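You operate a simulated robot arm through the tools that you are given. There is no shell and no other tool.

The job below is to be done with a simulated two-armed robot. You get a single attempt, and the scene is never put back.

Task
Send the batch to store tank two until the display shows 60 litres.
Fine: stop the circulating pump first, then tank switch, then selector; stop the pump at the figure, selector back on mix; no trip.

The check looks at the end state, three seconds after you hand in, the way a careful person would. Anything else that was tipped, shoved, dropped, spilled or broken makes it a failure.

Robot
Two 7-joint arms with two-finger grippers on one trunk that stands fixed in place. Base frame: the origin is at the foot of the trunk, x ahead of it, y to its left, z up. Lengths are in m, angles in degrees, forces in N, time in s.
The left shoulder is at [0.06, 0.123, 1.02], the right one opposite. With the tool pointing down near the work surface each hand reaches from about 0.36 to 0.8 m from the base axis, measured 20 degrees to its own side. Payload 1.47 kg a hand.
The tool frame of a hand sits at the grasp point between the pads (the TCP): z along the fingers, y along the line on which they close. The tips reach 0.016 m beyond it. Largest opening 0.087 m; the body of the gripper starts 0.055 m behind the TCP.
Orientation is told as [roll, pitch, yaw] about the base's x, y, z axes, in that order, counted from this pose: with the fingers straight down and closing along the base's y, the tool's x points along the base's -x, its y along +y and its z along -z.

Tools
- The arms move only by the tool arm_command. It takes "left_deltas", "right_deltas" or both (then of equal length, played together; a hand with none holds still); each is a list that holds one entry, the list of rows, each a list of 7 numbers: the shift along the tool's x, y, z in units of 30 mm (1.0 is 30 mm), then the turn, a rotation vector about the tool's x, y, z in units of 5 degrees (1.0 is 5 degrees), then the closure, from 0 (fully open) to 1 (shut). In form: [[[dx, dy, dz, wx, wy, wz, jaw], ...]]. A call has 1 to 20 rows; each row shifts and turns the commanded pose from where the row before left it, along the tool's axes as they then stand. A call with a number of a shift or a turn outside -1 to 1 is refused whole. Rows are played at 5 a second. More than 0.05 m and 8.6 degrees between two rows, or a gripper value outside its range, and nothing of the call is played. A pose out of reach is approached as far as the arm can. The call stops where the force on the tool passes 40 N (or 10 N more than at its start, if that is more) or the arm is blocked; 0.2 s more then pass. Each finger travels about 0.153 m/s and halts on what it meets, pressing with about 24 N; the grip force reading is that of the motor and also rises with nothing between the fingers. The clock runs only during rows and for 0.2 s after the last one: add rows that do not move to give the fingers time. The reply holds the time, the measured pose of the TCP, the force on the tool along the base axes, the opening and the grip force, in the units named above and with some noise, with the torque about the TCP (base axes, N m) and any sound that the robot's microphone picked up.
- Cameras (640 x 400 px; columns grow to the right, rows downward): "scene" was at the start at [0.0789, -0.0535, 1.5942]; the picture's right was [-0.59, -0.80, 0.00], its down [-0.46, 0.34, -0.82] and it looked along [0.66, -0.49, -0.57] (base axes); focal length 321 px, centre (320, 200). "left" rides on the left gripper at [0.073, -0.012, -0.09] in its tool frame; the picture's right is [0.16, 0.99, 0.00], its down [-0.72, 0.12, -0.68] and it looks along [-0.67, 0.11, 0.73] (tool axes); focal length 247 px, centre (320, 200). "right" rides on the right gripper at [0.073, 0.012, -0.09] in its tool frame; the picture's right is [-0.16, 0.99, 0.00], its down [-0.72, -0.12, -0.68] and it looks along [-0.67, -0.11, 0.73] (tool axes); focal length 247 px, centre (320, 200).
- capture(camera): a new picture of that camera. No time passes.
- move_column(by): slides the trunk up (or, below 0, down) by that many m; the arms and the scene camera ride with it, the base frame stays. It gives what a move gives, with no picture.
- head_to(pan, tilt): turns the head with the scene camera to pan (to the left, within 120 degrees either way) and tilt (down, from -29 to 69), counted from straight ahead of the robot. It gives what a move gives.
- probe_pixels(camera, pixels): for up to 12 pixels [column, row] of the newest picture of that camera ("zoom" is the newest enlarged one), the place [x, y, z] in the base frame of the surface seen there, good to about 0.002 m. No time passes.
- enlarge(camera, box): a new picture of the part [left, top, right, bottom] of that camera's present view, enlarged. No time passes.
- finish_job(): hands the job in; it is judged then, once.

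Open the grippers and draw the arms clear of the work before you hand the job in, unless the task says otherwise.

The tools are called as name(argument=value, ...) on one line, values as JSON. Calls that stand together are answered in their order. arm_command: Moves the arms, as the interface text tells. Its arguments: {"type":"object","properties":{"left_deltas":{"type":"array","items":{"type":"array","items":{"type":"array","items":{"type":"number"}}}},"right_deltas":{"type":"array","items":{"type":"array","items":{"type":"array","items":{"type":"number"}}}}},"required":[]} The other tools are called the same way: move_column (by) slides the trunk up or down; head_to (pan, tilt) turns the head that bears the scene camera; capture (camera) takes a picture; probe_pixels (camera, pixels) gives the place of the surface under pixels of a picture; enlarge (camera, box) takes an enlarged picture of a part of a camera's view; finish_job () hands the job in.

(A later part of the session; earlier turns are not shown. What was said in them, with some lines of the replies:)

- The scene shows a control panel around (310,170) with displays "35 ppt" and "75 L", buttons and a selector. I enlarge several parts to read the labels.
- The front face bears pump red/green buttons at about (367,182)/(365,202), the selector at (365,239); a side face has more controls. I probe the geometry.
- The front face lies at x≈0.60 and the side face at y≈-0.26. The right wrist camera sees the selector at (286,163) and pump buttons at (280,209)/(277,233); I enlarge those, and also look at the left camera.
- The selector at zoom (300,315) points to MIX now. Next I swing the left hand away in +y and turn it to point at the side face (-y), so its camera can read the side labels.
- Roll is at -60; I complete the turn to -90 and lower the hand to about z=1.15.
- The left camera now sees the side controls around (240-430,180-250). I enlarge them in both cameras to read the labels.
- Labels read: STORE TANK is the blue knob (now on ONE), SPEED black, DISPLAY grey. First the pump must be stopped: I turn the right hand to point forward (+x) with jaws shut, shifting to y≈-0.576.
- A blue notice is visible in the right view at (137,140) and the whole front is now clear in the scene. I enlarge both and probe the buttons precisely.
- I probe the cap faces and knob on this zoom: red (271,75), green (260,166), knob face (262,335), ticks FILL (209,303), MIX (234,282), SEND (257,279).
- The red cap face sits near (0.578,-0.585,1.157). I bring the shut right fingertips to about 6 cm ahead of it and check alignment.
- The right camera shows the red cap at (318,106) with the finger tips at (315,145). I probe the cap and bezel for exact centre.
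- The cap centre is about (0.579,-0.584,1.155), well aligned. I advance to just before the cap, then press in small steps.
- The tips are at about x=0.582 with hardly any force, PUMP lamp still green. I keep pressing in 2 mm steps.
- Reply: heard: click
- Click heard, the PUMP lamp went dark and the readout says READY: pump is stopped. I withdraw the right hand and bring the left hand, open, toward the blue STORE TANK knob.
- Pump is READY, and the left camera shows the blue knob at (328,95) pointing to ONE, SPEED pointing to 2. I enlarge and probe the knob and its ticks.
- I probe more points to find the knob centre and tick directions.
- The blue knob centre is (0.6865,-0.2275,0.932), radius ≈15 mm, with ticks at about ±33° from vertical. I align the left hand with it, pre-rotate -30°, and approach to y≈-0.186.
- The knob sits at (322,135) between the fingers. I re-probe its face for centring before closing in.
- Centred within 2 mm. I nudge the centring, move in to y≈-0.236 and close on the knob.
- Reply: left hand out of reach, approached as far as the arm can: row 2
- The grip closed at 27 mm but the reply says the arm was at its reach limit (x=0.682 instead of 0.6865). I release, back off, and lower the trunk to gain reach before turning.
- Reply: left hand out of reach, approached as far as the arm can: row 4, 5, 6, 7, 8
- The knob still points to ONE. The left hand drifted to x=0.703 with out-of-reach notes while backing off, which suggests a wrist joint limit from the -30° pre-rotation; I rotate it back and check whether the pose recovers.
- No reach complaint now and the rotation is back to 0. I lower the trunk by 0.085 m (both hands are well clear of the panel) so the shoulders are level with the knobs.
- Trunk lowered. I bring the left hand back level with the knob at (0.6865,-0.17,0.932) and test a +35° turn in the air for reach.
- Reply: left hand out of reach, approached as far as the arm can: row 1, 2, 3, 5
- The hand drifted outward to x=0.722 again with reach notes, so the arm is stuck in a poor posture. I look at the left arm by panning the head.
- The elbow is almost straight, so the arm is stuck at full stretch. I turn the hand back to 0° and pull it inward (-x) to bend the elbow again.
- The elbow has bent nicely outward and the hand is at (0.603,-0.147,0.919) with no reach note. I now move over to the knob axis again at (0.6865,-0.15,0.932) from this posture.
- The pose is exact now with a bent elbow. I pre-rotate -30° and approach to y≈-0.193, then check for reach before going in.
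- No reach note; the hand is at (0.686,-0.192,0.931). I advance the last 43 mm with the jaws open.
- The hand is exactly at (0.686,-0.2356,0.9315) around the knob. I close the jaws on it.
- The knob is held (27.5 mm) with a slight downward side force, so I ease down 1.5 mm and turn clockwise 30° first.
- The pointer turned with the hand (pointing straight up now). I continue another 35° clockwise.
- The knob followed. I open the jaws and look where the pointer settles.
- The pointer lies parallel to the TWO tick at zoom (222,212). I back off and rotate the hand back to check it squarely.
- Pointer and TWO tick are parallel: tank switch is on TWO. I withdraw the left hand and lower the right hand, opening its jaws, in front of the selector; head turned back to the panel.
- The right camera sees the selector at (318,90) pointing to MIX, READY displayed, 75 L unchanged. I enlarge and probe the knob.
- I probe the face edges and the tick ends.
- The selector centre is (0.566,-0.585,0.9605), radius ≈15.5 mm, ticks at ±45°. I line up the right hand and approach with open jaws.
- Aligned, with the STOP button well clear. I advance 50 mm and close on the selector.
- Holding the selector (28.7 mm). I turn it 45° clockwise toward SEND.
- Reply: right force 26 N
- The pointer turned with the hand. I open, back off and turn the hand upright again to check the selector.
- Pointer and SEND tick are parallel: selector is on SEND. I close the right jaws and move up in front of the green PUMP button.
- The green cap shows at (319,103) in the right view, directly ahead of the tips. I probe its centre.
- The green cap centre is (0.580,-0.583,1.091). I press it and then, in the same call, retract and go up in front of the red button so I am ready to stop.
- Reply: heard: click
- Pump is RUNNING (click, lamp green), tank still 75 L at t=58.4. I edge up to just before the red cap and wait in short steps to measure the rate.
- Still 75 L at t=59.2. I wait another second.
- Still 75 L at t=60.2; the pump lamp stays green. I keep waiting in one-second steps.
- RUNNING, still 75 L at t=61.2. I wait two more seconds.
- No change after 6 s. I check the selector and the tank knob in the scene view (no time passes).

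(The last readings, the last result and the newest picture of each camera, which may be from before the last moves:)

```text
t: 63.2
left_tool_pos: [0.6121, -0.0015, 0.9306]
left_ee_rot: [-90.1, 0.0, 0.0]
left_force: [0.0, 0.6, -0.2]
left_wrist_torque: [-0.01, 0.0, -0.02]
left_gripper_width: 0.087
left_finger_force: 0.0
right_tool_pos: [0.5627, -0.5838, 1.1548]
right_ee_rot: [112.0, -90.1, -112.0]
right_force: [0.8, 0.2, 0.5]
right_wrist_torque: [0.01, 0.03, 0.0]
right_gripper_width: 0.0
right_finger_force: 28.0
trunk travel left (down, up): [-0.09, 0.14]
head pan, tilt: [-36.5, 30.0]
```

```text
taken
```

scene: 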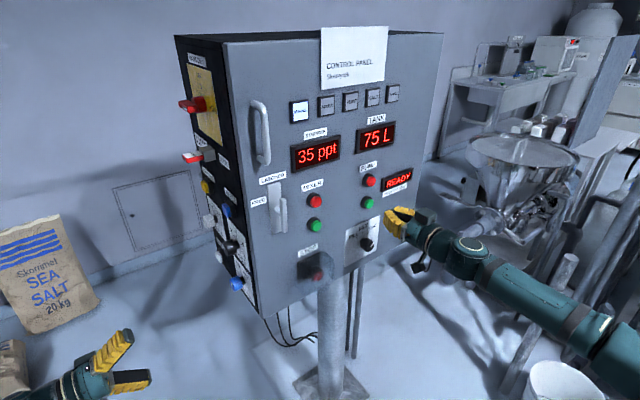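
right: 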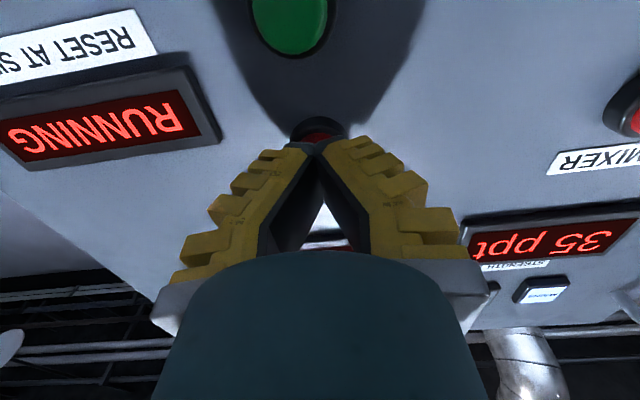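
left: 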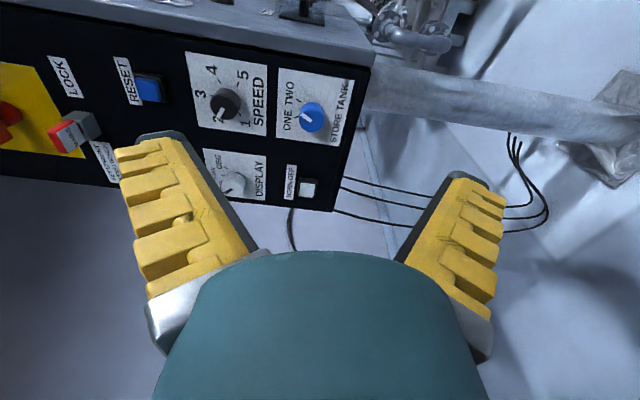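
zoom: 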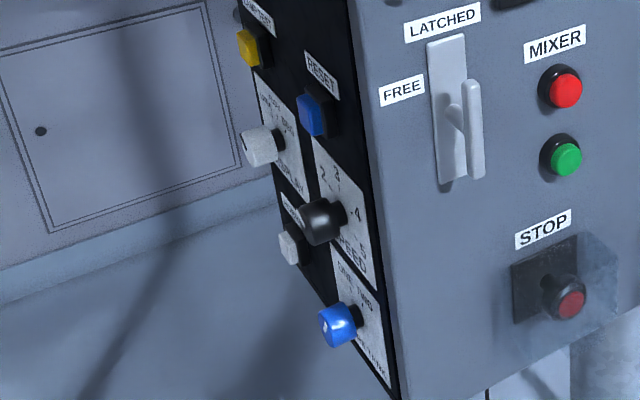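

Both knobs look right (SEND, TWO). The flow may simply be slow; I wait 2 s more while watching the FAULT lamp.

arm_command(right_deltas=[[[0, 0, 0, 0, 0, 0, 1], [0, 0, 0, 0, 0, 0, 1], [0, 0, 0, 0, 0, 0, 1], [0, 0, 0, 0, 0, 0, 1], [0, 0, 0, 0, 0, 0, 1], [0, 0, 0, 0, 0, 0, 1], [0, 0, 0, 0, 0, 0, 1], [0, 0, 0, 0, 0, 0, 1]]])

enlarge(camera="scene", box=[280, 80, 430, 210])

```text
t: 65.0
left_tool_pos: [0.6116, -0.0012, 0.9306]
left_ee_rot: [-90.0, 0.0, -0.1]
left_force: [-0.4, 0.2, 0.8]
left_wrist_torque: [0.0, 0.02, -0.02]
left_gripper_width: 0.0872
left_finger_force: 0.1
right_tool_pos: [0.5609, -0.5846, 1.1534]
right_ee_rot: [112.0, -90.0, -111.9]
right_force: [-0.6, 0.4, -0.7]
right_wrist_torque: [0.02, -0.01, -0.02]
right_gripper_width: 0.0
right_finger_force: 27.6
trunk travel left (down, up): [-0.09, 0.14]
head pan, tilt: [-36.5, 30.0]
```

```text
3.08 times, centred on (355, 145) of scene
```

zoom: 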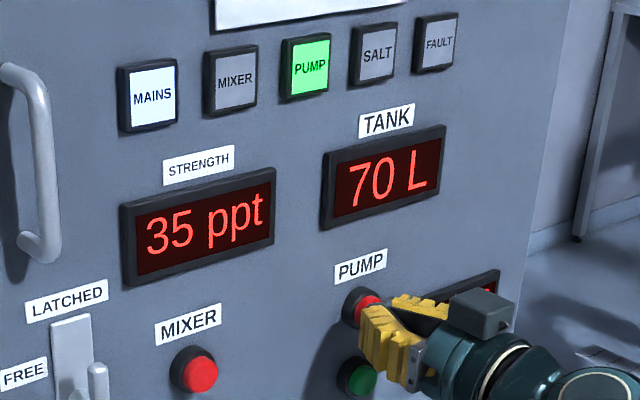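

The display dropped to 70 L: it steps in 5 L. Changed between t=63.2 and 65.0. I keep waiting in about 1–2 s steps to time the next step.

arm_command(right_deltas=[[[0, 0, 0, 0, 0, 0, 1], [0, 0, 0, 0, 0, 0, 1], [0, 0, 0, 0, 0, 0, 1], [0, 0, 0, 0, 0, 0, 1], [0, 0, 0, 0, 0, 0, 1], [0, 0, 0, 0, 0, 0, 1], [0, 0, 0, 0, 0, 0, 1], [0, 0, 0, 0, 0, 0, 1], [0, 0, 0, 0, 0, 0, 1]]])

enlarge(camera="scene", box=[280, 80, 430, 210])

```text
t: 67.0
left_tool_pos: [0.6134, -0.0015, 0.9308]
left_ee_rot: [-90.0, -0.1, 0.0]
left_force: [-0.2, 0.4, 0.4]
left_wrist_torque: [-0.04, -0.01, -0.01]
left_gripper_width: 0.0868
left_finger_force: 0.1
right_tool_pos: [0.5617, -0.5857, 1.1546]
right_ee_rot: [129.0, -90.0, -129.0]
right_force: [0.2, -0.7, -0.9]
right_wrist_torque: [0.0, -0.01, 0.0]
right_gripper_width: 0.0
right_finger_force: 28.0
trunk travel left (down, up): [-0.09, 0.14]
head pan, tilt: [-36.5, 30.0]
```

```text
3.08 times, centred on (355, 145) of scene
```

zoom: 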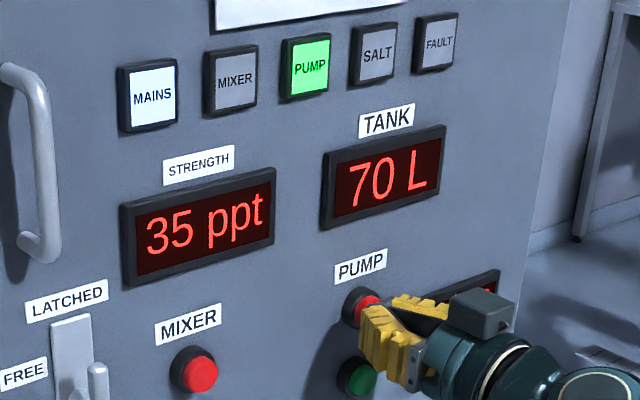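

70 L at t=67.0. I wait on in 1 s steps.

arm_command(right_deltas=[[[0, 0, 0, 0, 0, 0, 1], [0, 0, 0, 0, 0, 0, 1], [0, 0, 0, 0, 0, 0, 1], [0, 0, 0, 0, 0, 0, 1], [0, 0, 0, 0, 0, 0, 1], [0, 0, 0, 0, 0, 0, 1], [0, 0, 0, 0, 0, 0, 1]]])

enlarge(camera="scene", box=[280, 80, 430, 210])

```text
t: 68.6
left_tool_pos: [0.6114, -0.0024, 0.93]
left_ee_rot: [-89.9, -0.1, 0.0]
left_force: [0.3, -0.2, 0.6]
left_wrist_torque: [0.01, 0.02, -0.01]
left_gripper_width: 0.087
left_finger_force: 0.0
right_tool_pos: [0.5603, -0.5849, 1.1544]
right_ee_rot: [116.0, -89.9, -116.0]
right_force: [0.0, 1.1, 0.2]
right_wrist_torque: [0.0, 0.02, 0.03]
right_gripper_width: 0.0
right_finger_force: 28.7
trunk travel left (down, up): [-0.09, 0.14]
head pan, tilt: [-36.5, 30.0]
```

```text
3.08 times, centred on (355, 145) of scene
```

zoom: 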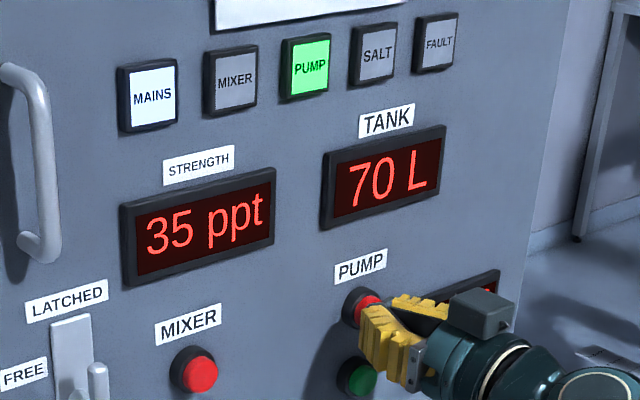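

Still 70 L at t=68.6. Next short waits, watching for 65.

arm_command(right_deltas=[[[0, 0, 0, 0, 0, 0, 1], [0, 0, 0, 0, 0, 0, 1], [0, 0, 0, 0, 0, 0, 1], [0, 0, 0, 0, 0, 0, 1]]])

enlarge(camera="scene", box=[280, 80, 430, 210])

```text
t: 69.6
left_tool_pos: [0.612, -0.0017, 0.9304]
left_ee_rot: [-90.0, 0.1, 0.0]
left_force: [-0.1, -0.2, 0.3]
left_wrist_torque: [0.04, -0.01, 0.02]
left_gripper_width: 0.0868
left_finger_force: 0.1
right_tool_pos: [0.5606, -0.5839, 1.1531]
right_ee_rot: [102.6, -89.9, -102.6]
right_force: [-0.5, -0.1, -0.2]
right_wrist_torque: [0.02, 0.0, 0.01]
right_gripper_width: 0.0002
right_finger_force: 28.5
trunk travel left (down, up): [-0.09, 0.14]
head pan, tilt: [-36.5, 30.0]
```

```text
3.08 times, centred on (355, 145) of scene
```

zoom: 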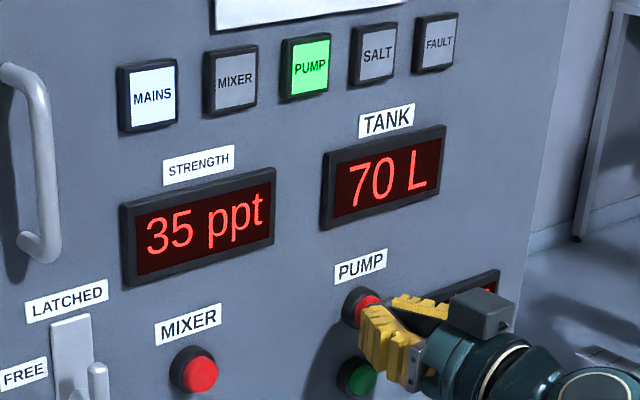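

70 L at t=69.6; I continue.

arm_command(right_deltas=[[[0, 0, 0, 0, 0, 0, 1], [0, 0, 0, 0, 0, 0, 1], [0, 0, 0, 0, 0, 0, 1], [0, 0, 0, 0, 0, 0, 1]]])

enlarge(camera="scene", box=[280, 80, 430, 210])

```text
t: 70.6
left_tool_pos: [0.6124, -0.0004, 0.9301]
left_ee_rot: [-90.0, 0.0, 0.1]
left_force: [1.2, -0.2, -0.2]
left_wrist_torque: [0.0, -0.01, -0.01]
left_gripper_width: 0.0871
left_finger_force: 0.3
right_tool_pos: [0.5605, -0.5851, 1.1534]
right_ee_rot: [112.7, -90.0, -112.8]
right_force: [-0.4, 0.2, 0.3]
right_wrist_torque: [0.03, -0.02, 0.01]
right_gripper_width: 0.0002
right_finger_force: 27.8
trunk travel left (down, up): [-0.09, 0.14]
head pan, tilt: [-36.5, 30.0]
```

```text
3.08 times, centred on (355, 145) of scene
```

zoom: 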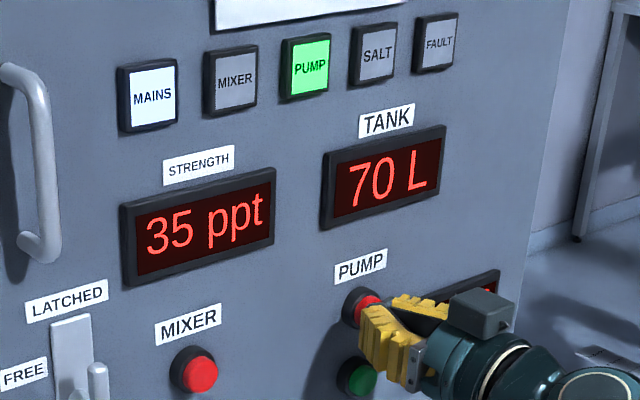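

70 L at t=70.6; I continue in 1 s steps.

arm_command(right_deltas=[[[0, 0, 0, 0, 0, 0, 1], [0, 0, 0, 0, 0, 0, 1], [0, 0, 0, 0, 0, 0, 1], [0, 0, 0, 0, 0, 0, 1]]])

enlarge(camera="scene", box=[280, 80, 430, 210])

```text
t: 71.6
left_tool_pos: [0.6119, -0.0006, 0.9307]
left_ee_rot: [-89.9, -0.1, 0.0]
left_force: [0.4, 0.2, 1.3]
left_wrist_torque: [-0.03, 0.05, 0.0]
left_gripper_width: 0.0872
left_finger_force: 0.0
right_tool_pos: [0.561, -0.5851, 1.1532]
right_ee_rot: [102.2, -90.0, -102.3]
right_force: [-0.5, -0.9, 0.5]
right_wrist_torque: [0.02, -0.01, 0.02]
right_gripper_width: 0.0
right_finger_force: 27.9
trunk travel left (down, up): [-0.09, 0.14]
head pan, tilt: [-36.5, 30.0]
```

```text
3.08 times, centred on (355, 145) of scene
```

zoom: 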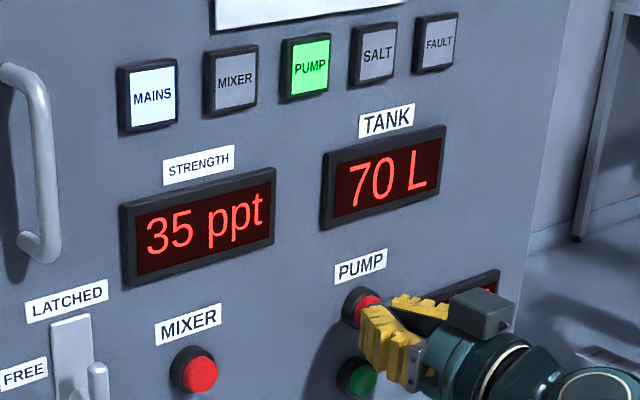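

70 L at t=71.6, consistent with a nearest-5 display (next step near t≈77-78). I continue.

arm_command(right_deltas=[[[0, 0, 0, 0, 0, 0, 1], [0, 0, 0, 0, 0, 0, 1], [0, 0, 0, 0, 0, 0, 1], [0, 0, 0, 0, 0, 0, 1], [0, 0, 0, 0, 0, 0, 1], [0, 0, 0, 0, 0, 0, 1]]])

enlarge(camera="scene", box=[280, 80, 430, 210])

```text
t: 73.0
left_tool_pos: [0.6128, -0.0014, 0.9324]
left_ee_rot: [-90.0, -0.1, -0.1]
left_force: [0.6, 0.3, 0.0]
left_wrist_torque: [-0.02, 0.01, -0.01]
left_gripper_width: 0.087
left_finger_force: 0.0
right_tool_pos: [0.5607, -0.584, 1.1528]
right_ee_rot: [109.5, -90.0, -109.5]
right_force: [-0.6, -0.3, 0.1]
right_wrist_torque: [0.0, 0.05, -0.02]
right_gripper_width: 0.0001
right_finger_force: 28.3
trunk travel left (down, up): [-0.09, 0.14]
head pan, tilt: [-36.5, 30.0]
```

```text
3.08 times, centred on (355, 145) of scene
```

zoom: 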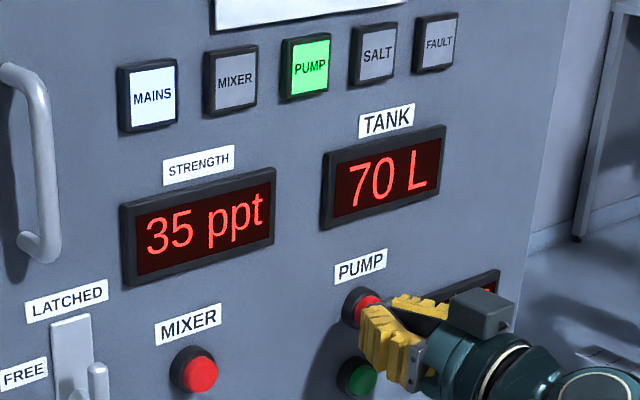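

70 L at t=73.0; continuing.

arm_command(right_deltas=[[[0, 0, 0, 0, 0, 0, 1], [0, 0, 0, 0, 0, 0, 1], [0, 0, 0, 0, 0, 0, 1], [0, 0, 0, 0, 0, 0, 1], [0, 0, 0, 0, 0, 0, 1], [0, 0, 0, 0, 0, 0, 1], [0, 0, 0, 0, 0, 0, 1], [0, 0, 0, 0, 0, 0, 1]]])

enlarge(camera="scene", box=[280, 80, 430, 210])

```text
t: 74.8
left_tool_pos: [0.6127, -0.0016, 0.9312]
left_ee_rot: [-90.0, 0.1, 0.0]
left_force: [-0.6, -0.2, -0.2]
left_wrist_torque: [-0.01, 0.02, -0.03]
left_gripper_width: 0.0868
left_finger_force: 0.2
right_tool_pos: [0.5604, -0.5843, 1.1536]
right_ee_rot: [111.6, -90.0, -111.6]
right_force: [-0.2, 0.1, 1.2]
right_wrist_torque: [0.02, -0.02, -0.03]
right_gripper_width: 0.0
right_finger_force: 27.9
trunk travel left (down, up): [-0.09, 0.14]
head pan, tilt: [-36.5, 30.0]
```

```text
3.08 times, centred on (355, 145) of scene
```

zoom: 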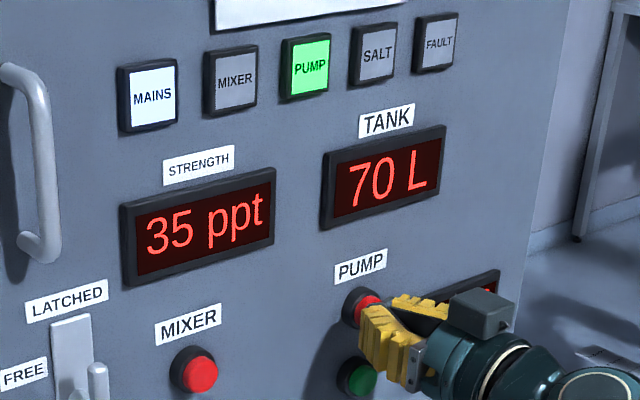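

70 L at t=74.8; I use 1 s steps from here to time the change to 65.

arm_command(right_deltas=[[[0, 0, 0, 0, 0, 0, 1], [0, 0, 0, 0, 0, 0, 1], [0, 0, 0, 0, 0, 0, 1], [0, 0, 0, 0, 0, 0, 1], [0, 0, 0, 0, 0, 0, 1]]])

enlarge(camera="scene", box=[280, 80, 430, 210])

```text
t: 76.0
left_tool_pos: [0.6116, -0.0019, 0.9305]
left_ee_rot: [-90.0, 0.0, 0.0]
left_force: [-0.3, 0.6, 0.1]
left_wrist_torque: [-0.01, 0.02, 0.01]
left_gripper_width: 0.0869
left_finger_force: 0.0
right_tool_pos: [0.5607, -0.5844, 1.1539]
right_ee_rot: [107.4, -90.0, -107.3]
right_force: [-0.1, 0.0, -0.8]
right_wrist_torque: [-0.01, 0.02, 0.0]
right_gripper_width: 0.0
right_finger_force: 28.2
trunk travel left (down, up): [-0.09, 0.14]
head pan, tilt: [-36.5, 30.0]
```

```text
3.08 times, centred on (355, 145) of scene
```

zoom: 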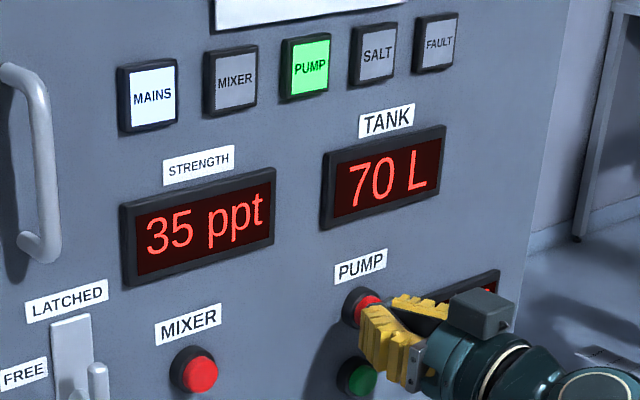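

70 L at t=76.0; next second.

arm_command(right_deltas=[[[0, 0, 0, 0, 0, 0, 1], [0, 0, 0, 0, 0, 0, 1], [0, 0, 0, 0, 0, 0, 1], [0, 0, 0, 0, 0, 0, 1]]])

enlarge(camera="scene", box=[280, 80, 430, 210])

```text
t: 77.0
left_tool_pos: [0.6116, -0.0008, 0.9304]
left_ee_rot: [-89.9, 0.0, 0.0]
left_force: [-0.2, 0.3, 0.8]
left_wrist_torque: [0.01, -0.03, -0.01]
left_gripper_width: 0.0868
left_finger_force: 0.1
right_tool_pos: [0.5612, -0.5845, 1.1533]
right_ee_rot: [106.6, -90.0, -106.6]
right_force: [0.5, 0.2, -0.4]
right_wrist_torque: [0.0, 0.01, 0.0]
right_gripper_width: 0.0
right_finger_force: 28.2
trunk travel left (down, up): [-0.09, 0.14]
head pan, tilt: [-36.5, 30.0]
```

```text
3.08 times, centred on (355, 145) of scene
```

zoom: 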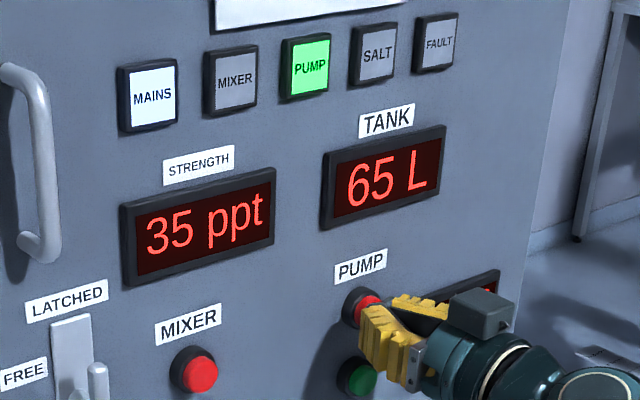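

The display went to 65 L between t=76 and 77, so 5 L takes about 12.5 s and 60 should show near t≈88.7. I wait until about t=81 first.

arm_command(right_deltas=[[[0, 0, 0, 0, 0, 0, 1], [0, 0, 0, 0, 0, 0, 1], [0, 0, 0, 0, 0, 0, 1], [0, 0, 0, 0, 0, 0, 1], [0, 0, 0, 0, 0, 0, 1], [0, 0, 0, 0, 0, 0, 1], [0, 0, 0, 0, 0, 0, 1], [0, 0, 0, 0, 0, 0, 1], [0, 0, 0, 0, 0, 0, 1], [0, 0, 0, 0, 0, 0, 1], [0, 0, 0, 0, 0, 0, 1], [0, 0, 0, 0, 0, 0, 1], [0, 0, 0, 0, 0, 0, 1], [0, 0, 0, 0, 0, 0, 1], [0, 0, 0, 0, 0, 0, 1], [0, 0, 0, 0, 0, 0, 1], [0, 0, 0, 0, 0, 0, 1], [0, 0, 0, 0, 0, 0, 1], [0, 0, 0, 0, 0, 0, 1], [0, 0, 0, 0, 0, 0, 1]]])

enlarge(camera="scene", box=[280, 80, 430, 210])

```text
t: 81.2
left_tool_pos: [0.6127, -0.0013, 0.9315]
left_ee_rot: [-90.1, -0.1, 0.0]
left_force: [0.0, 0.2, 0.1]
left_wrist_torque: [-0.02, -0.01, 0.01]
left_gripper_width: 0.0871
left_finger_force: 0.1
right_tool_pos: [0.5604, -0.5838, 1.1535]
right_ee_rot: [106.6, -90.0, -106.7]
right_force: [0.0, -0.3, -0.6]
right_wrist_torque: [0.0, -0.02, -0.02]
right_gripper_width: 0.0
right_finger_force: 28.6
trunk travel left (down, up): [-0.09, 0.14]
head pan, tilt: [-36.5, 30.0]
```

```text
3.08 times, centred on (355, 145) of scene
```

zoom: 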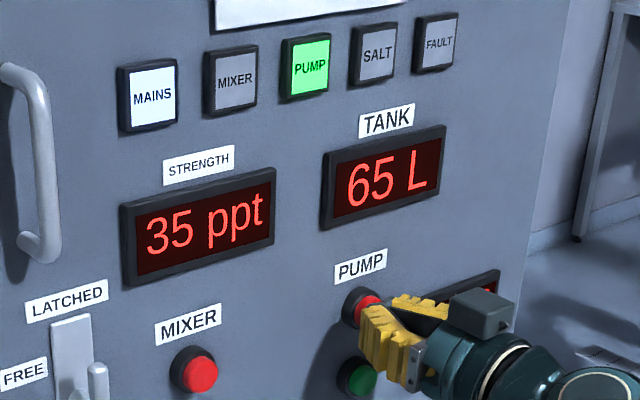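

65 L at t=81.2. I wait until about t=85.

arm_command(right_deltas=[[[0, 0, 0, 0, 0, 0, 1], [0, 0, 0, 0, 0, 0, 1], [0, 0, 0, 0, 0, 0, 1], [0, 0, 0, 0, 0, 0, 1], [0, 0, 0, 0, 0, 0, 1], [0, 0, 0, 0, 0, 0, 1], [0, 0, 0, 0, 0, 0, 1], [0, 0, 0, 0, 0, 0, 1], [0, 0, 0, 0, 0, 0, 1], [0, 0, 0, 0, 0, 0, 1], [0, 0, 0, 0, 0, 0, 1], [0, 0, 0, 0, 0, 0, 1], [0, 0, 0, 0, 0, 0, 1], [0, 0, 0, 0, 0, 0, 1], [0, 0, 0, 0, 0, 0, 1], [0, 0, 0, 0, 0, 0, 1], [0, 0, 0, 0, 0, 0, 1], [0, 0, 0, 0, 0, 0, 1]]])

enlarge(camera="scene", box=[280, 80, 430, 210])

```text
t: 85.0
left_tool_pos: [0.6125, -0.0013, 0.9305]
left_ee_rot: [-90.0, 0.0, 0.0]
left_force: [-0.5, -0.1, 0.5]
left_wrist_torque: [0.0, -0.01, -0.01]
left_gripper_width: 0.087
left_finger_force: 0.0
right_tool_pos: [0.561, -0.5844, 1.154]
right_ee_rot: [122.2, -90.0, -122.2]
right_force: [0.1, 0.1, -0.6]
right_wrist_torque: [0.0, 0.0, 0.03]
right_gripper_width: 0.0
right_finger_force: 27.6
trunk travel left (down, up): [-0.09, 0.14]
head pan, tilt: [-36.5, 30.0]
```

```text
3.08 times, centred on (355, 145) of scene
```

zoom: 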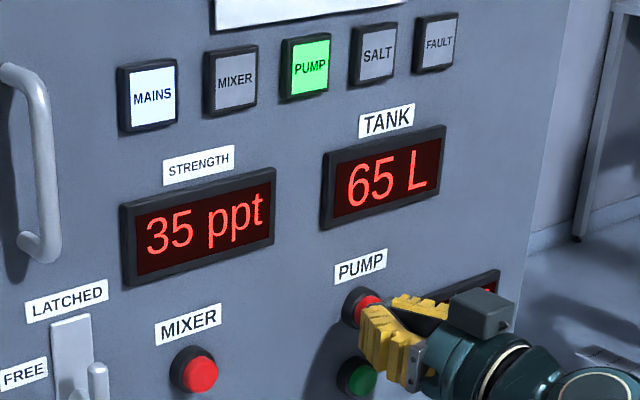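

65 L at t=85.0. I wait about 2 s more.

arm_command(right_deltas=[[[0, 0, 0, 0, 0, 0, 1], [0, 0, 0, 0, 0, 0, 1], [0, 0, 0, 0, 0, 0, 1], [0, 0, 0, 0, 0, 0, 1], [0, 0, 0, 0, 0, 0, 1], [0, 0, 0, 0, 0, 0, 1], [0, 0, 0, 0, 0, 0, 1], [0, 0, 0, 0, 0, 0, 1], [0, 0, 0, 0, 0, 0, 1]]])

enlarge(camera="scene", box=[280, 80, 430, 210])

```text
t: 87.0
left_tool_pos: [0.6122, -0.0012, 0.9302]
left_ee_rot: [-90.0, 0.0, 0.0]
left_force: [-0.4, 0.8, 0.5]
left_wrist_torque: [-0.02, -0.02, 0.01]
left_gripper_width: 0.0871
left_finger_force: 0.0
right_tool_pos: [0.5611, -0.5846, 1.154]
right_ee_rot: [116.0, -90.0, -116.2]
right_force: [-0.7, 0.7, -0.1]
right_wrist_torque: [-0.01, -0.03, -0.03]
right_gripper_width: 0.0001
right_finger_force: 28.1
trunk travel left (down, up): [-0.09, 0.14]
head pan, tilt: [-36.5, 30.0]
```

```text
3.08 times, centred on (355, 145) of scene
```

zoom: 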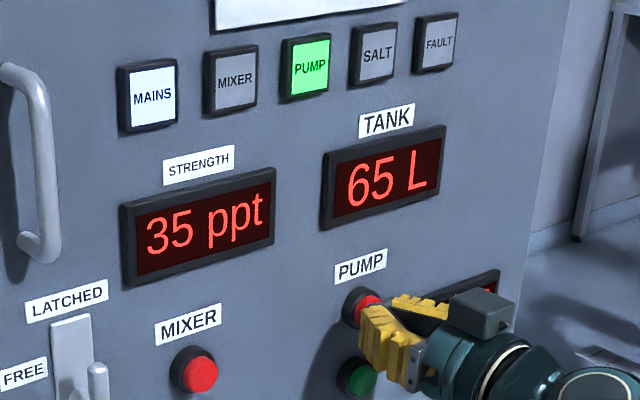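

65 L at t=87.0; I go in 0.8 s steps now.

arm_command(right_deltas=[[[0, 0, 0, 0, 0, 0, 1], [0, 0, 0, 0, 0, 0, 1], [0, 0, 0, 0, 0, 0, 1], [0, 0, 0, 0, 0, 0, 1]]])

enlarge(camera="scene", box=[280, 80, 430, 210])

```text
t: 88.0
left_tool_pos: [0.6124, -0.0016, 0.9306]
left_ee_rot: [-90.0, 0.0, 0.0]
left_force: [-0.1, -0.1, 0.0]
left_wrist_torque: [-0.01, -0.01, 0.02]
left_gripper_width: 0.087
left_finger_force: 0.0
right_tool_pos: [0.5613, -0.5844, 1.1548]
right_ee_rot: [111.3, -90.0, -111.2]
right_force: [0.0, 0.2, -0.2]
right_wrist_torque: [-0.02, -0.01, 0.0]
right_gripper_width: 0.0001
right_finger_force: 28.3
trunk travel left (down, up): [-0.09, 0.14]
head pan, tilt: [-36.5, 30.0]
```

```text
3.08 times, centred on (355, 145) of scene
```

zoom: 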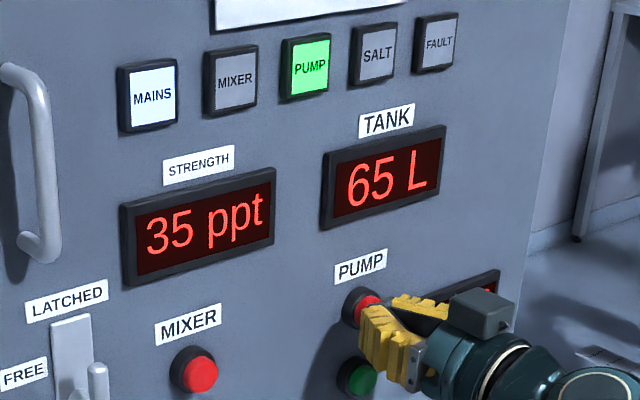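

65 L at t=88.0; another 0.8 s.

arm_command(right_deltas=[[[0, 0, 0, 0, 0, 0, 1], [0, 0, 0, 0, 0, 0, 1], [0, 0, 0, 0, 0, 0, 1]]])

enlarge(camera="scene", box=[280, 80, 430, 210])

```text
t: 88.8
left_tool_pos: [0.6115, -0.0015, 0.9298]
left_ee_rot: [-90.0, 0.0, 0.0]
left_force: [0.0, -0.6, 0.7]
left_wrist_torque: [0.01, -0.01, -0.01]
left_gripper_width: 0.0868
left_finger_force: 0.1
right_tool_pos: [0.5606, -0.5847, 1.1546]
right_ee_rot: [108.2, -90.0, -108.2]
right_force: [0.1, 0.3, 0.4]
right_wrist_torque: [-0.01, 0.02, -0.04]
right_gripper_width: 0.0002
right_finger_force: 28.0
trunk travel left (down, up): [-0.09, 0.14]
head pan, tilt: [-36.5, 30.0]
```

```text
3.08 times, centred on (355, 145) of scene
```

zoom: 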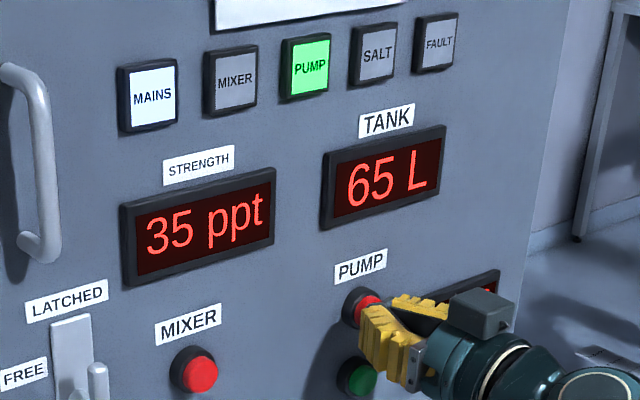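

Still 65 L at t=88.8; another 0.6 s.

arm_command(right_deltas=[[[0, 0, 0, 0, 0, 0, 1], [0, 0, 0, 0, 0, 0, 1]]])

enlarge(camera="scene", box=[280, 80, 430, 210])

```text
t: 89.4
left_tool_pos: [0.6119, -0.0019, 0.9306]
left_ee_rot: [-90.1, 0.0, 0.0]
left_force: [0.4, 0.5, 0.4]
left_wrist_torque: [-0.01, -0.01, 0.0]
left_gripper_width: 0.0869
left_finger_force: 0.0
right_tool_pos: [0.56, -0.5847, 1.1534]
right_ee_rot: [108.0, -90.0, -108.0]
right_force: [-0.1, 0.3, 0.1]
right_wrist_torque: [-0.03, 0.0, 0.02]
right_gripper_width: 0.0
right_finger_force: 28.5
trunk travel left (down, up): [-0.09, 0.14]
head pan, tilt: [-36.5, 30.0]
```

```text
3.08 times, centred on (355, 145) of scene
```

zoom: 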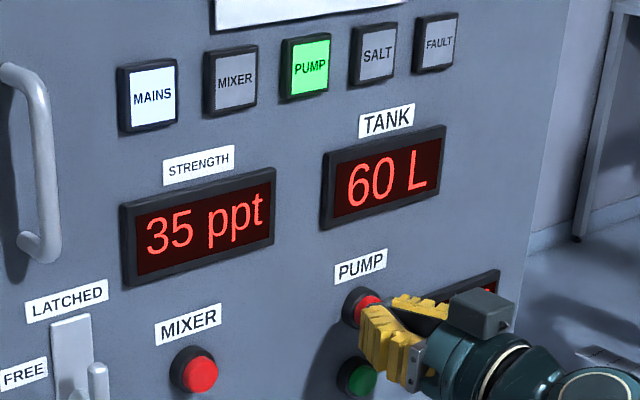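

The display shows 60 L at t=89.4. I press the red button now (short margin so the reading sits firmly at 60), then retract.

arm_command(right_deltas=[[[0, 0, 0.1, 0, 0, 0, 1], [0, 0, 0.1, 0, 0, 0, 1], [0, 0, 0.13, 0, 0, 0, 1], [0, 0, 0.1, 0, 0, 0, 1], [0, 0, 0.03, 0, 0, 0, 1]]])

enlarge(camera="scene", box=[280, 80, 430, 210])

```text
t: 90.6
left_tool_pos: [0.6114, -0.0009, 0.9314]
left_ee_rot: [-90.0, -0.1, 0.0]
left_force: [0.4, -0.1, -0.4]
left_wrist_torque: [0.0, 0.03, -0.03]
left_gripper_width: 0.0867
left_finger_force: 0.1
right_tool_pos: [0.5735, -0.5843, 1.1549]
right_ee_rot: [180.0, -90.0, 179.9]
right_force: [-8.0, -0.1, -0.3]
right_wrist_torque: [-0.05, -0.01, -0.02]
right_gripper_width: 0.0063
right_finger_force: 28.1
trunk travel left (down, up): [-0.09, 0.14]
head pan, tilt: [-36.5, 30.0]
heard: click
```

```text
3.08 times, centred on (355, 145) of scene
```

zoom: 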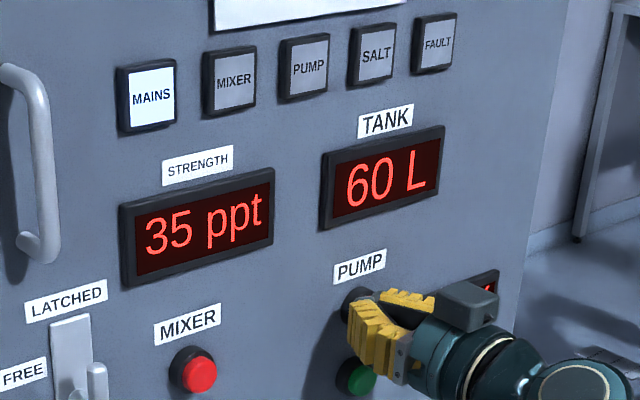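

Click heard, PUMP lamp off, display 60 L. I retract, open the jaws and go down in front of the selector.

arm_command(right_deltas=[[[0, 0, -1, 0, 0, 0, 1], [0, 0, -1, 0, 0, 0, 1], [0, 0, -1, 0, 0, 0, 1], [0, 0, -0.5, 0, 0, 0, 1], [0.81, 0, 0, 0, 0, 0, 1], [0.81, 0, 0, 0, 0, 0, 1], [0.81, 0, 0, 0, 0, 0, 1], [0.81, 0, 0, 0, 0, 0, 0.7], [0.81, 0, 0, 0, 0, 0, 0.3], [0.81, 0, 0, 0, 0, 0, 0], [0.81, 0, 0, 0, 0, 0, 0], [0.81, -0.02, 0, 0, 0, 0, 0], [0, 0, 0, 0, 0, 0, 0]]])

capture(camera="right")

enlarge(camera="scene", box=[280, 80, 440, 280])

```text
t: 93.4
left_tool_pos: [0.6119, -0.0008, 0.9308]
left_ee_rot: [-90.1, 0.0, -0.1]
left_force: [-0.1, -0.2, 0.3]
left_wrist_torque: [-0.01, 0.03, -0.01]
left_gripper_width: 0.0868
left_finger_force: 0.1
right_tool_pos: [0.4692, -0.5849, 0.9591]
right_ee_rot: [50.5, -90.0, -50.5]
right_force: [0.4, -0.4, 0.3]
right_wrist_torque: [0.05, -0.03, 0.03]
right_gripper_width: 0.0871
right_finger_force: 0.0
trunk travel left (down, up): [-0.09, 0.14]
head pan, tilt: [-36.5, 30.0]
```

```text
taken
```

right: 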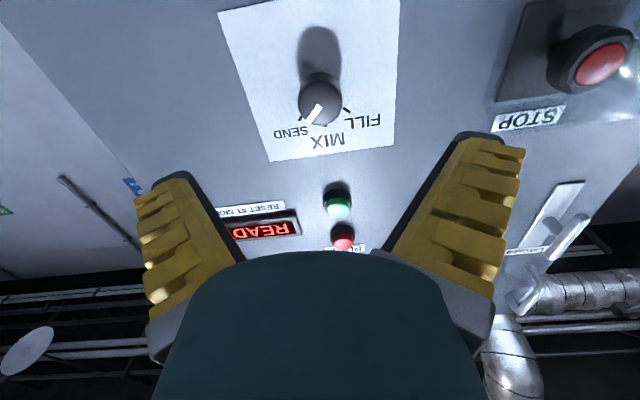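

```text
2.00 times, centred on (360, 180) of scene
```

zoom: 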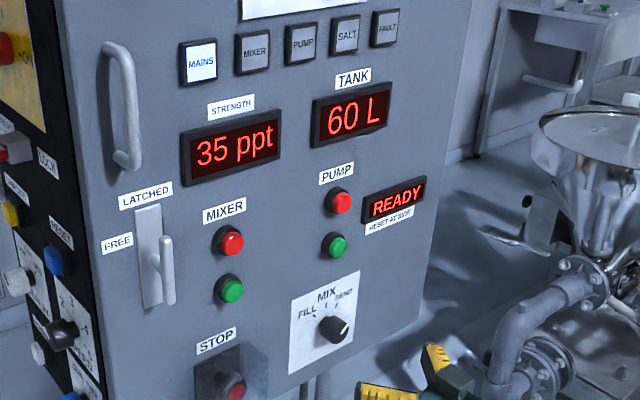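

READY, 60 L, selector still on SEND. I pre-rotate the open hand +45° while approaching, then close on the selector.

arm_command(right_deltas=[[[-0.04, 0, 0.2, 0, 0, 0, 0], [0, 0, 0.2, 0, 0, 1, 0], [0, 0, 0.2, 0, 0, 1, 0], [0, 0, 0.2, 0, 0, 1, 0], [0, 0, 0.2, 0, 0, 1, 0], [0, 0, 0.2, 0, 0, 1, 0], [0, 0, 0.2, 0, 0, 1, 0], [0, 0, 0.2, 0, 0, 1, 0], [0, 0, 0.2, 0, 0, 1, 0], [0, 0, 0, 0, 0, 1, 0], [0, 0, 0.57, 0, 0, 0, 0], [0, 0, 0.57, 0, 0, 0, 0], [0, 0, 0.57, 0, 0, 0, 0], [0, 0, 0, 0, 0, 0, 0.5], [0, 0, 0, 0, 0, 0, 0.8], [0, 0, 0, 0, 0, 0, 0.8], [0, 0, 0, 0, 0, 0, 0.8]]])

capture(camera="right")

```text
t: 97.0
left_tool_pos: [0.6121, -0.0022, 0.931]
left_ee_rot: [-90.0, 0.0, 0.0]
left_force: [-0.2, -1.6, 0.8]
left_wrist_torque: [-0.02, 0.03, 0.01]
left_gripper_width: 0.087
left_finger_force: 0.0
right_tool_pos: [0.5745, -0.5849, 0.9591]
right_ee_rot: [89.8, -45.0, -90.0]
right_force: [-4.4, -2.8, -3.7]
right_wrist_torque: [0.07, 0.12, 0.02]
right_gripper_width: 0.0297
right_finger_force: 29.8
trunk travel left (down, up): [-0.09, 0.14]
head pan, tilt: [-36.5, 30.0]
```

```text
taken
```

right: 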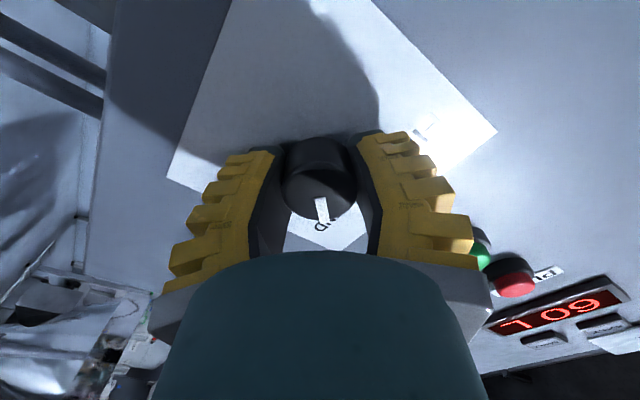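

The selector is gripped (29.7 mm) with small forces. I turn it back 45° counter-clockwise to MIX.

arm_command(right_deltas=[[[0, 0, 0, 0, 0, -1, 0.8], [0, 0, 0, 0, 0, -1, 0.8], [0, 0, 0, 0, 0, -1, 0.8], [0, 0, 0, 0, 0, -1, 0.8], [0, 0, 0, 0, 0, -1, 0.8], [0, 0, 0, 0, 0, -1, 0.8], [0, 0, 0, 0, 0, -1, 0.8], [0, 0, 0, 0, 0, -1, 0.8], [0, 0, 0, 0, 0, -1, 0.8]]])

capture(camera="right")

```text
t: 99.0
left_tool_pos: [0.6109, -0.0009, 0.931]
left_ee_rot: [-89.9, 0.0, 0.0]
left_force: [1.1, -1.0, 0.4]
left_wrist_torque: [-0.01, 0.0, -0.01]
left_gripper_width: 0.0869
left_finger_force: 0.1
right_tool_pos: [0.5747, -0.5846, 0.9593]
right_ee_rot: [-37.2, -89.9, 37.0]
right_force: [-14.4, 2.4, -9.3]
right_wrist_torque: [0.01, 0.14, -0.05]
right_gripper_width: 0.0293
right_finger_force: 30.1
trunk travel left (down, up): [-0.09, 0.14]
head pan, tilt: [-36.5, 30.0]
```

```text
taken
```

right: 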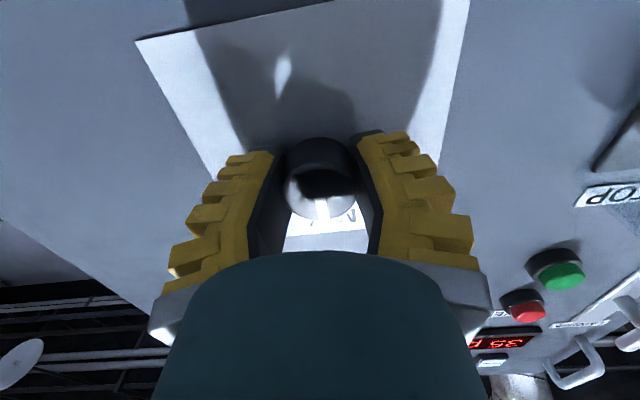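

The pointer has come round with the hand. I open and back off straight to check it is on MIX.

arm_command(right_deltas=[[[0, 0, 0, 0, 0, 0, 0.4], [0, 0, 0, 0, 0, 0, 0], [0, 0, 0, 0, 0, 0, 0], [0, 0, -0.6, 0, 0, 0, 0], [0, 0, -0.9, 0, 0, 0, 0], [0, 0, -1, 0, 0, 0, 0], [0, 0, -1, 0, 0, 0, 0]]])

enlarge(camera="right", box=[250, 40, 390, 150])

enlarge(camera="scene", box=[280, 80, 440, 280])

```text
t: 100.6
left_tool_pos: [0.6118, -0.0015, 0.9309]
left_ee_rot: [-90.0, 0.0, 0.0]
left_force: [-0.6, 0.7, -0.2]
left_wrist_torque: [0.0, 0.01, -0.01]
left_gripper_width: 0.087
left_finger_force: 0.1
right_tool_pos: [0.4685, -0.5846, 0.9606]
right_ee_rot: [122.9, -89.9, -123.0]
right_force: [-0.1, -0.7, 0.8]
right_wrist_torque: [0.03, 0.01, -0.03]
right_gripper_width: 0.0867
right_finger_force: 0.0
trunk travel left (down, up): [-0.09, 0.14]
head pan, tilt: [-36.5, 30.0]
```

```text
3.64 times, centred on (320, 95) of right
```

zoom: 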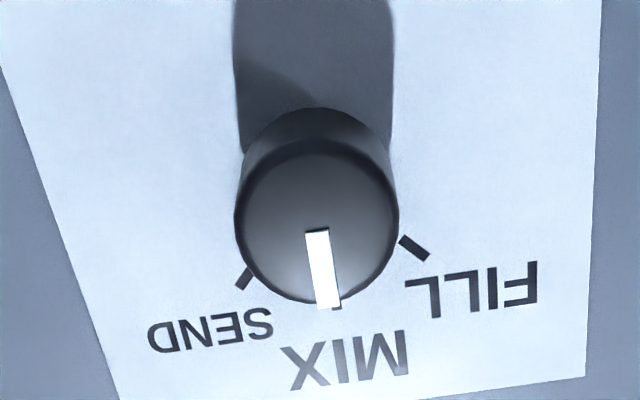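

```text
2.00 times, centred on (360, 180) of scene
```

zoom: 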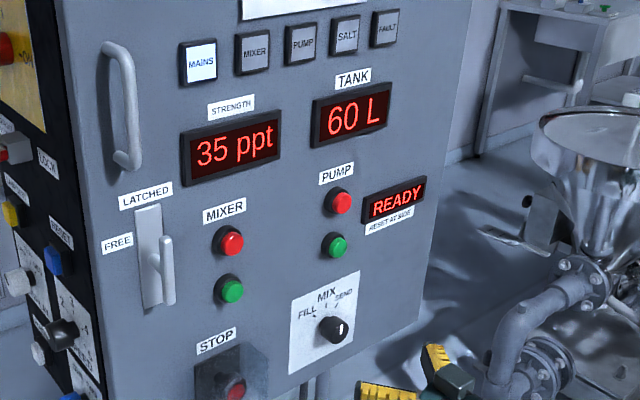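

Selector is on MIX, READY, 60 L, no FAULT. I draw the right hand back to a pose it held before and give the left hand a bit more clearance, then check everything once more.

arm_command(right_deltas=[[[0, 0, -0.6, 0, 0, 0, 0], [0, 0, -0.5, 0, 0, 0, 0], [0, 0, -0.5, 0, 0, 0, 0], [0, 0, 0, 0, 0, 0, 0]]], left_deltas=[[[0, 0, -0.5, 0, 0, 0, 0], [0, 0, -0.5, 0, 0, 0, 0], [0, 0, 0, 0, 0, 0, 0], [0, 0, 0, 0, 0, 0, 0]]])

capture(camera="scene")

enlarge(camera="left", box=[160, 60, 380, 210])

enlarge(camera="scene", box=[280, 80, 440, 280])

```text
t: 101.6
left_tool_pos: [0.612, 0.0276, 0.9304]
left_ee_rot: [-90.0, 0.0, 0.0]
left_force: [-0.5, 0.0, 0.1]
left_wrist_torque: [0.04, 0.02, 0.03]
left_gripper_width: 0.0869
left_finger_force: 0.0
right_tool_pos: [0.4208, -0.5843, 0.9606]
right_ee_rot: [143.9, -90.0, -143.9]
right_force: [-0.6, -0.3, -0.9]
right_wrist_torque: [0.0, -0.02, -0.05]
right_gripper_width: 0.087
right_finger_force: 0.0
trunk travel left (down, up): [-0.09, 0.14]
head pan, tilt: [-36.5, 30.0]
```

```text
taken
```

scene: 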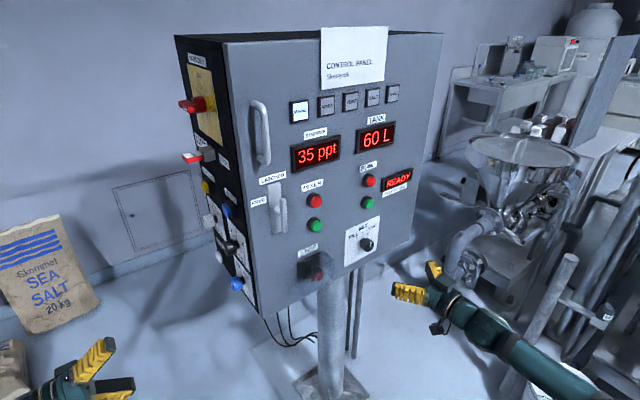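

```text
2.67 times, centred on (270, 135) of left
```

zoom: 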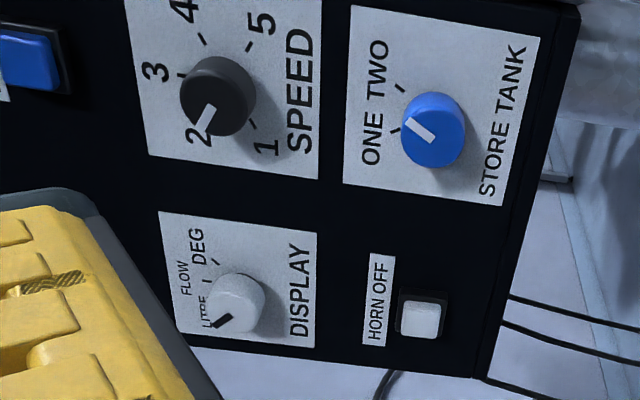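

```text
2.00 times, centred on (360, 180) of scene
```

zoom: 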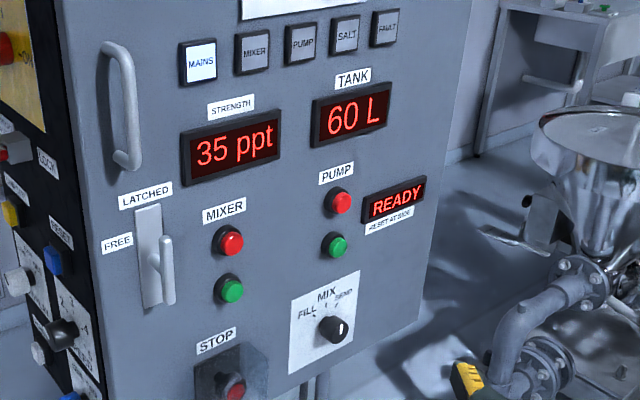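

Everything is as wanted: tank 60 L, pump READY (off), selector on MIX, STORE TANK on TWO, FAULT lamp dark, the other controls untouched, and both grippers open and clear. I hand the job in.

finish_job()

```text
The job is handed in.
```

I sent the batch to store tank two and stopped the pump with the tank display showing 60 L. The job is handed in, and I have not been shown the result of the check.

- **Order:** I stopped the circulating pump first, then turned the tank switch from ONE to TWO, then the selector from MIX to SEND. After that I started the pump.
- **Stop:** The display went to 60 between t=88.8 and t=89.4. I pressed the red button about a second after seeing it.
- **Display steps:** The display moves in 5 L steps. Judging by the flow rate and assuming it rounds to the nearest 5, the tank probably holds nearer 62 L than exactly 60.
- **End state:** The pump readout shows READY and the selector is back on MIX. The tank switch is on TWO and the FAULT lamp is dark. Speed and display mode are as they were, and both grippers are open and clear of the panel.
- **Left arm:** It reached its limit at the tank switch on the first try. I let go, backed off and lowered the trunk by 0.085 m to get a proper grip. The trunk is still at that height.
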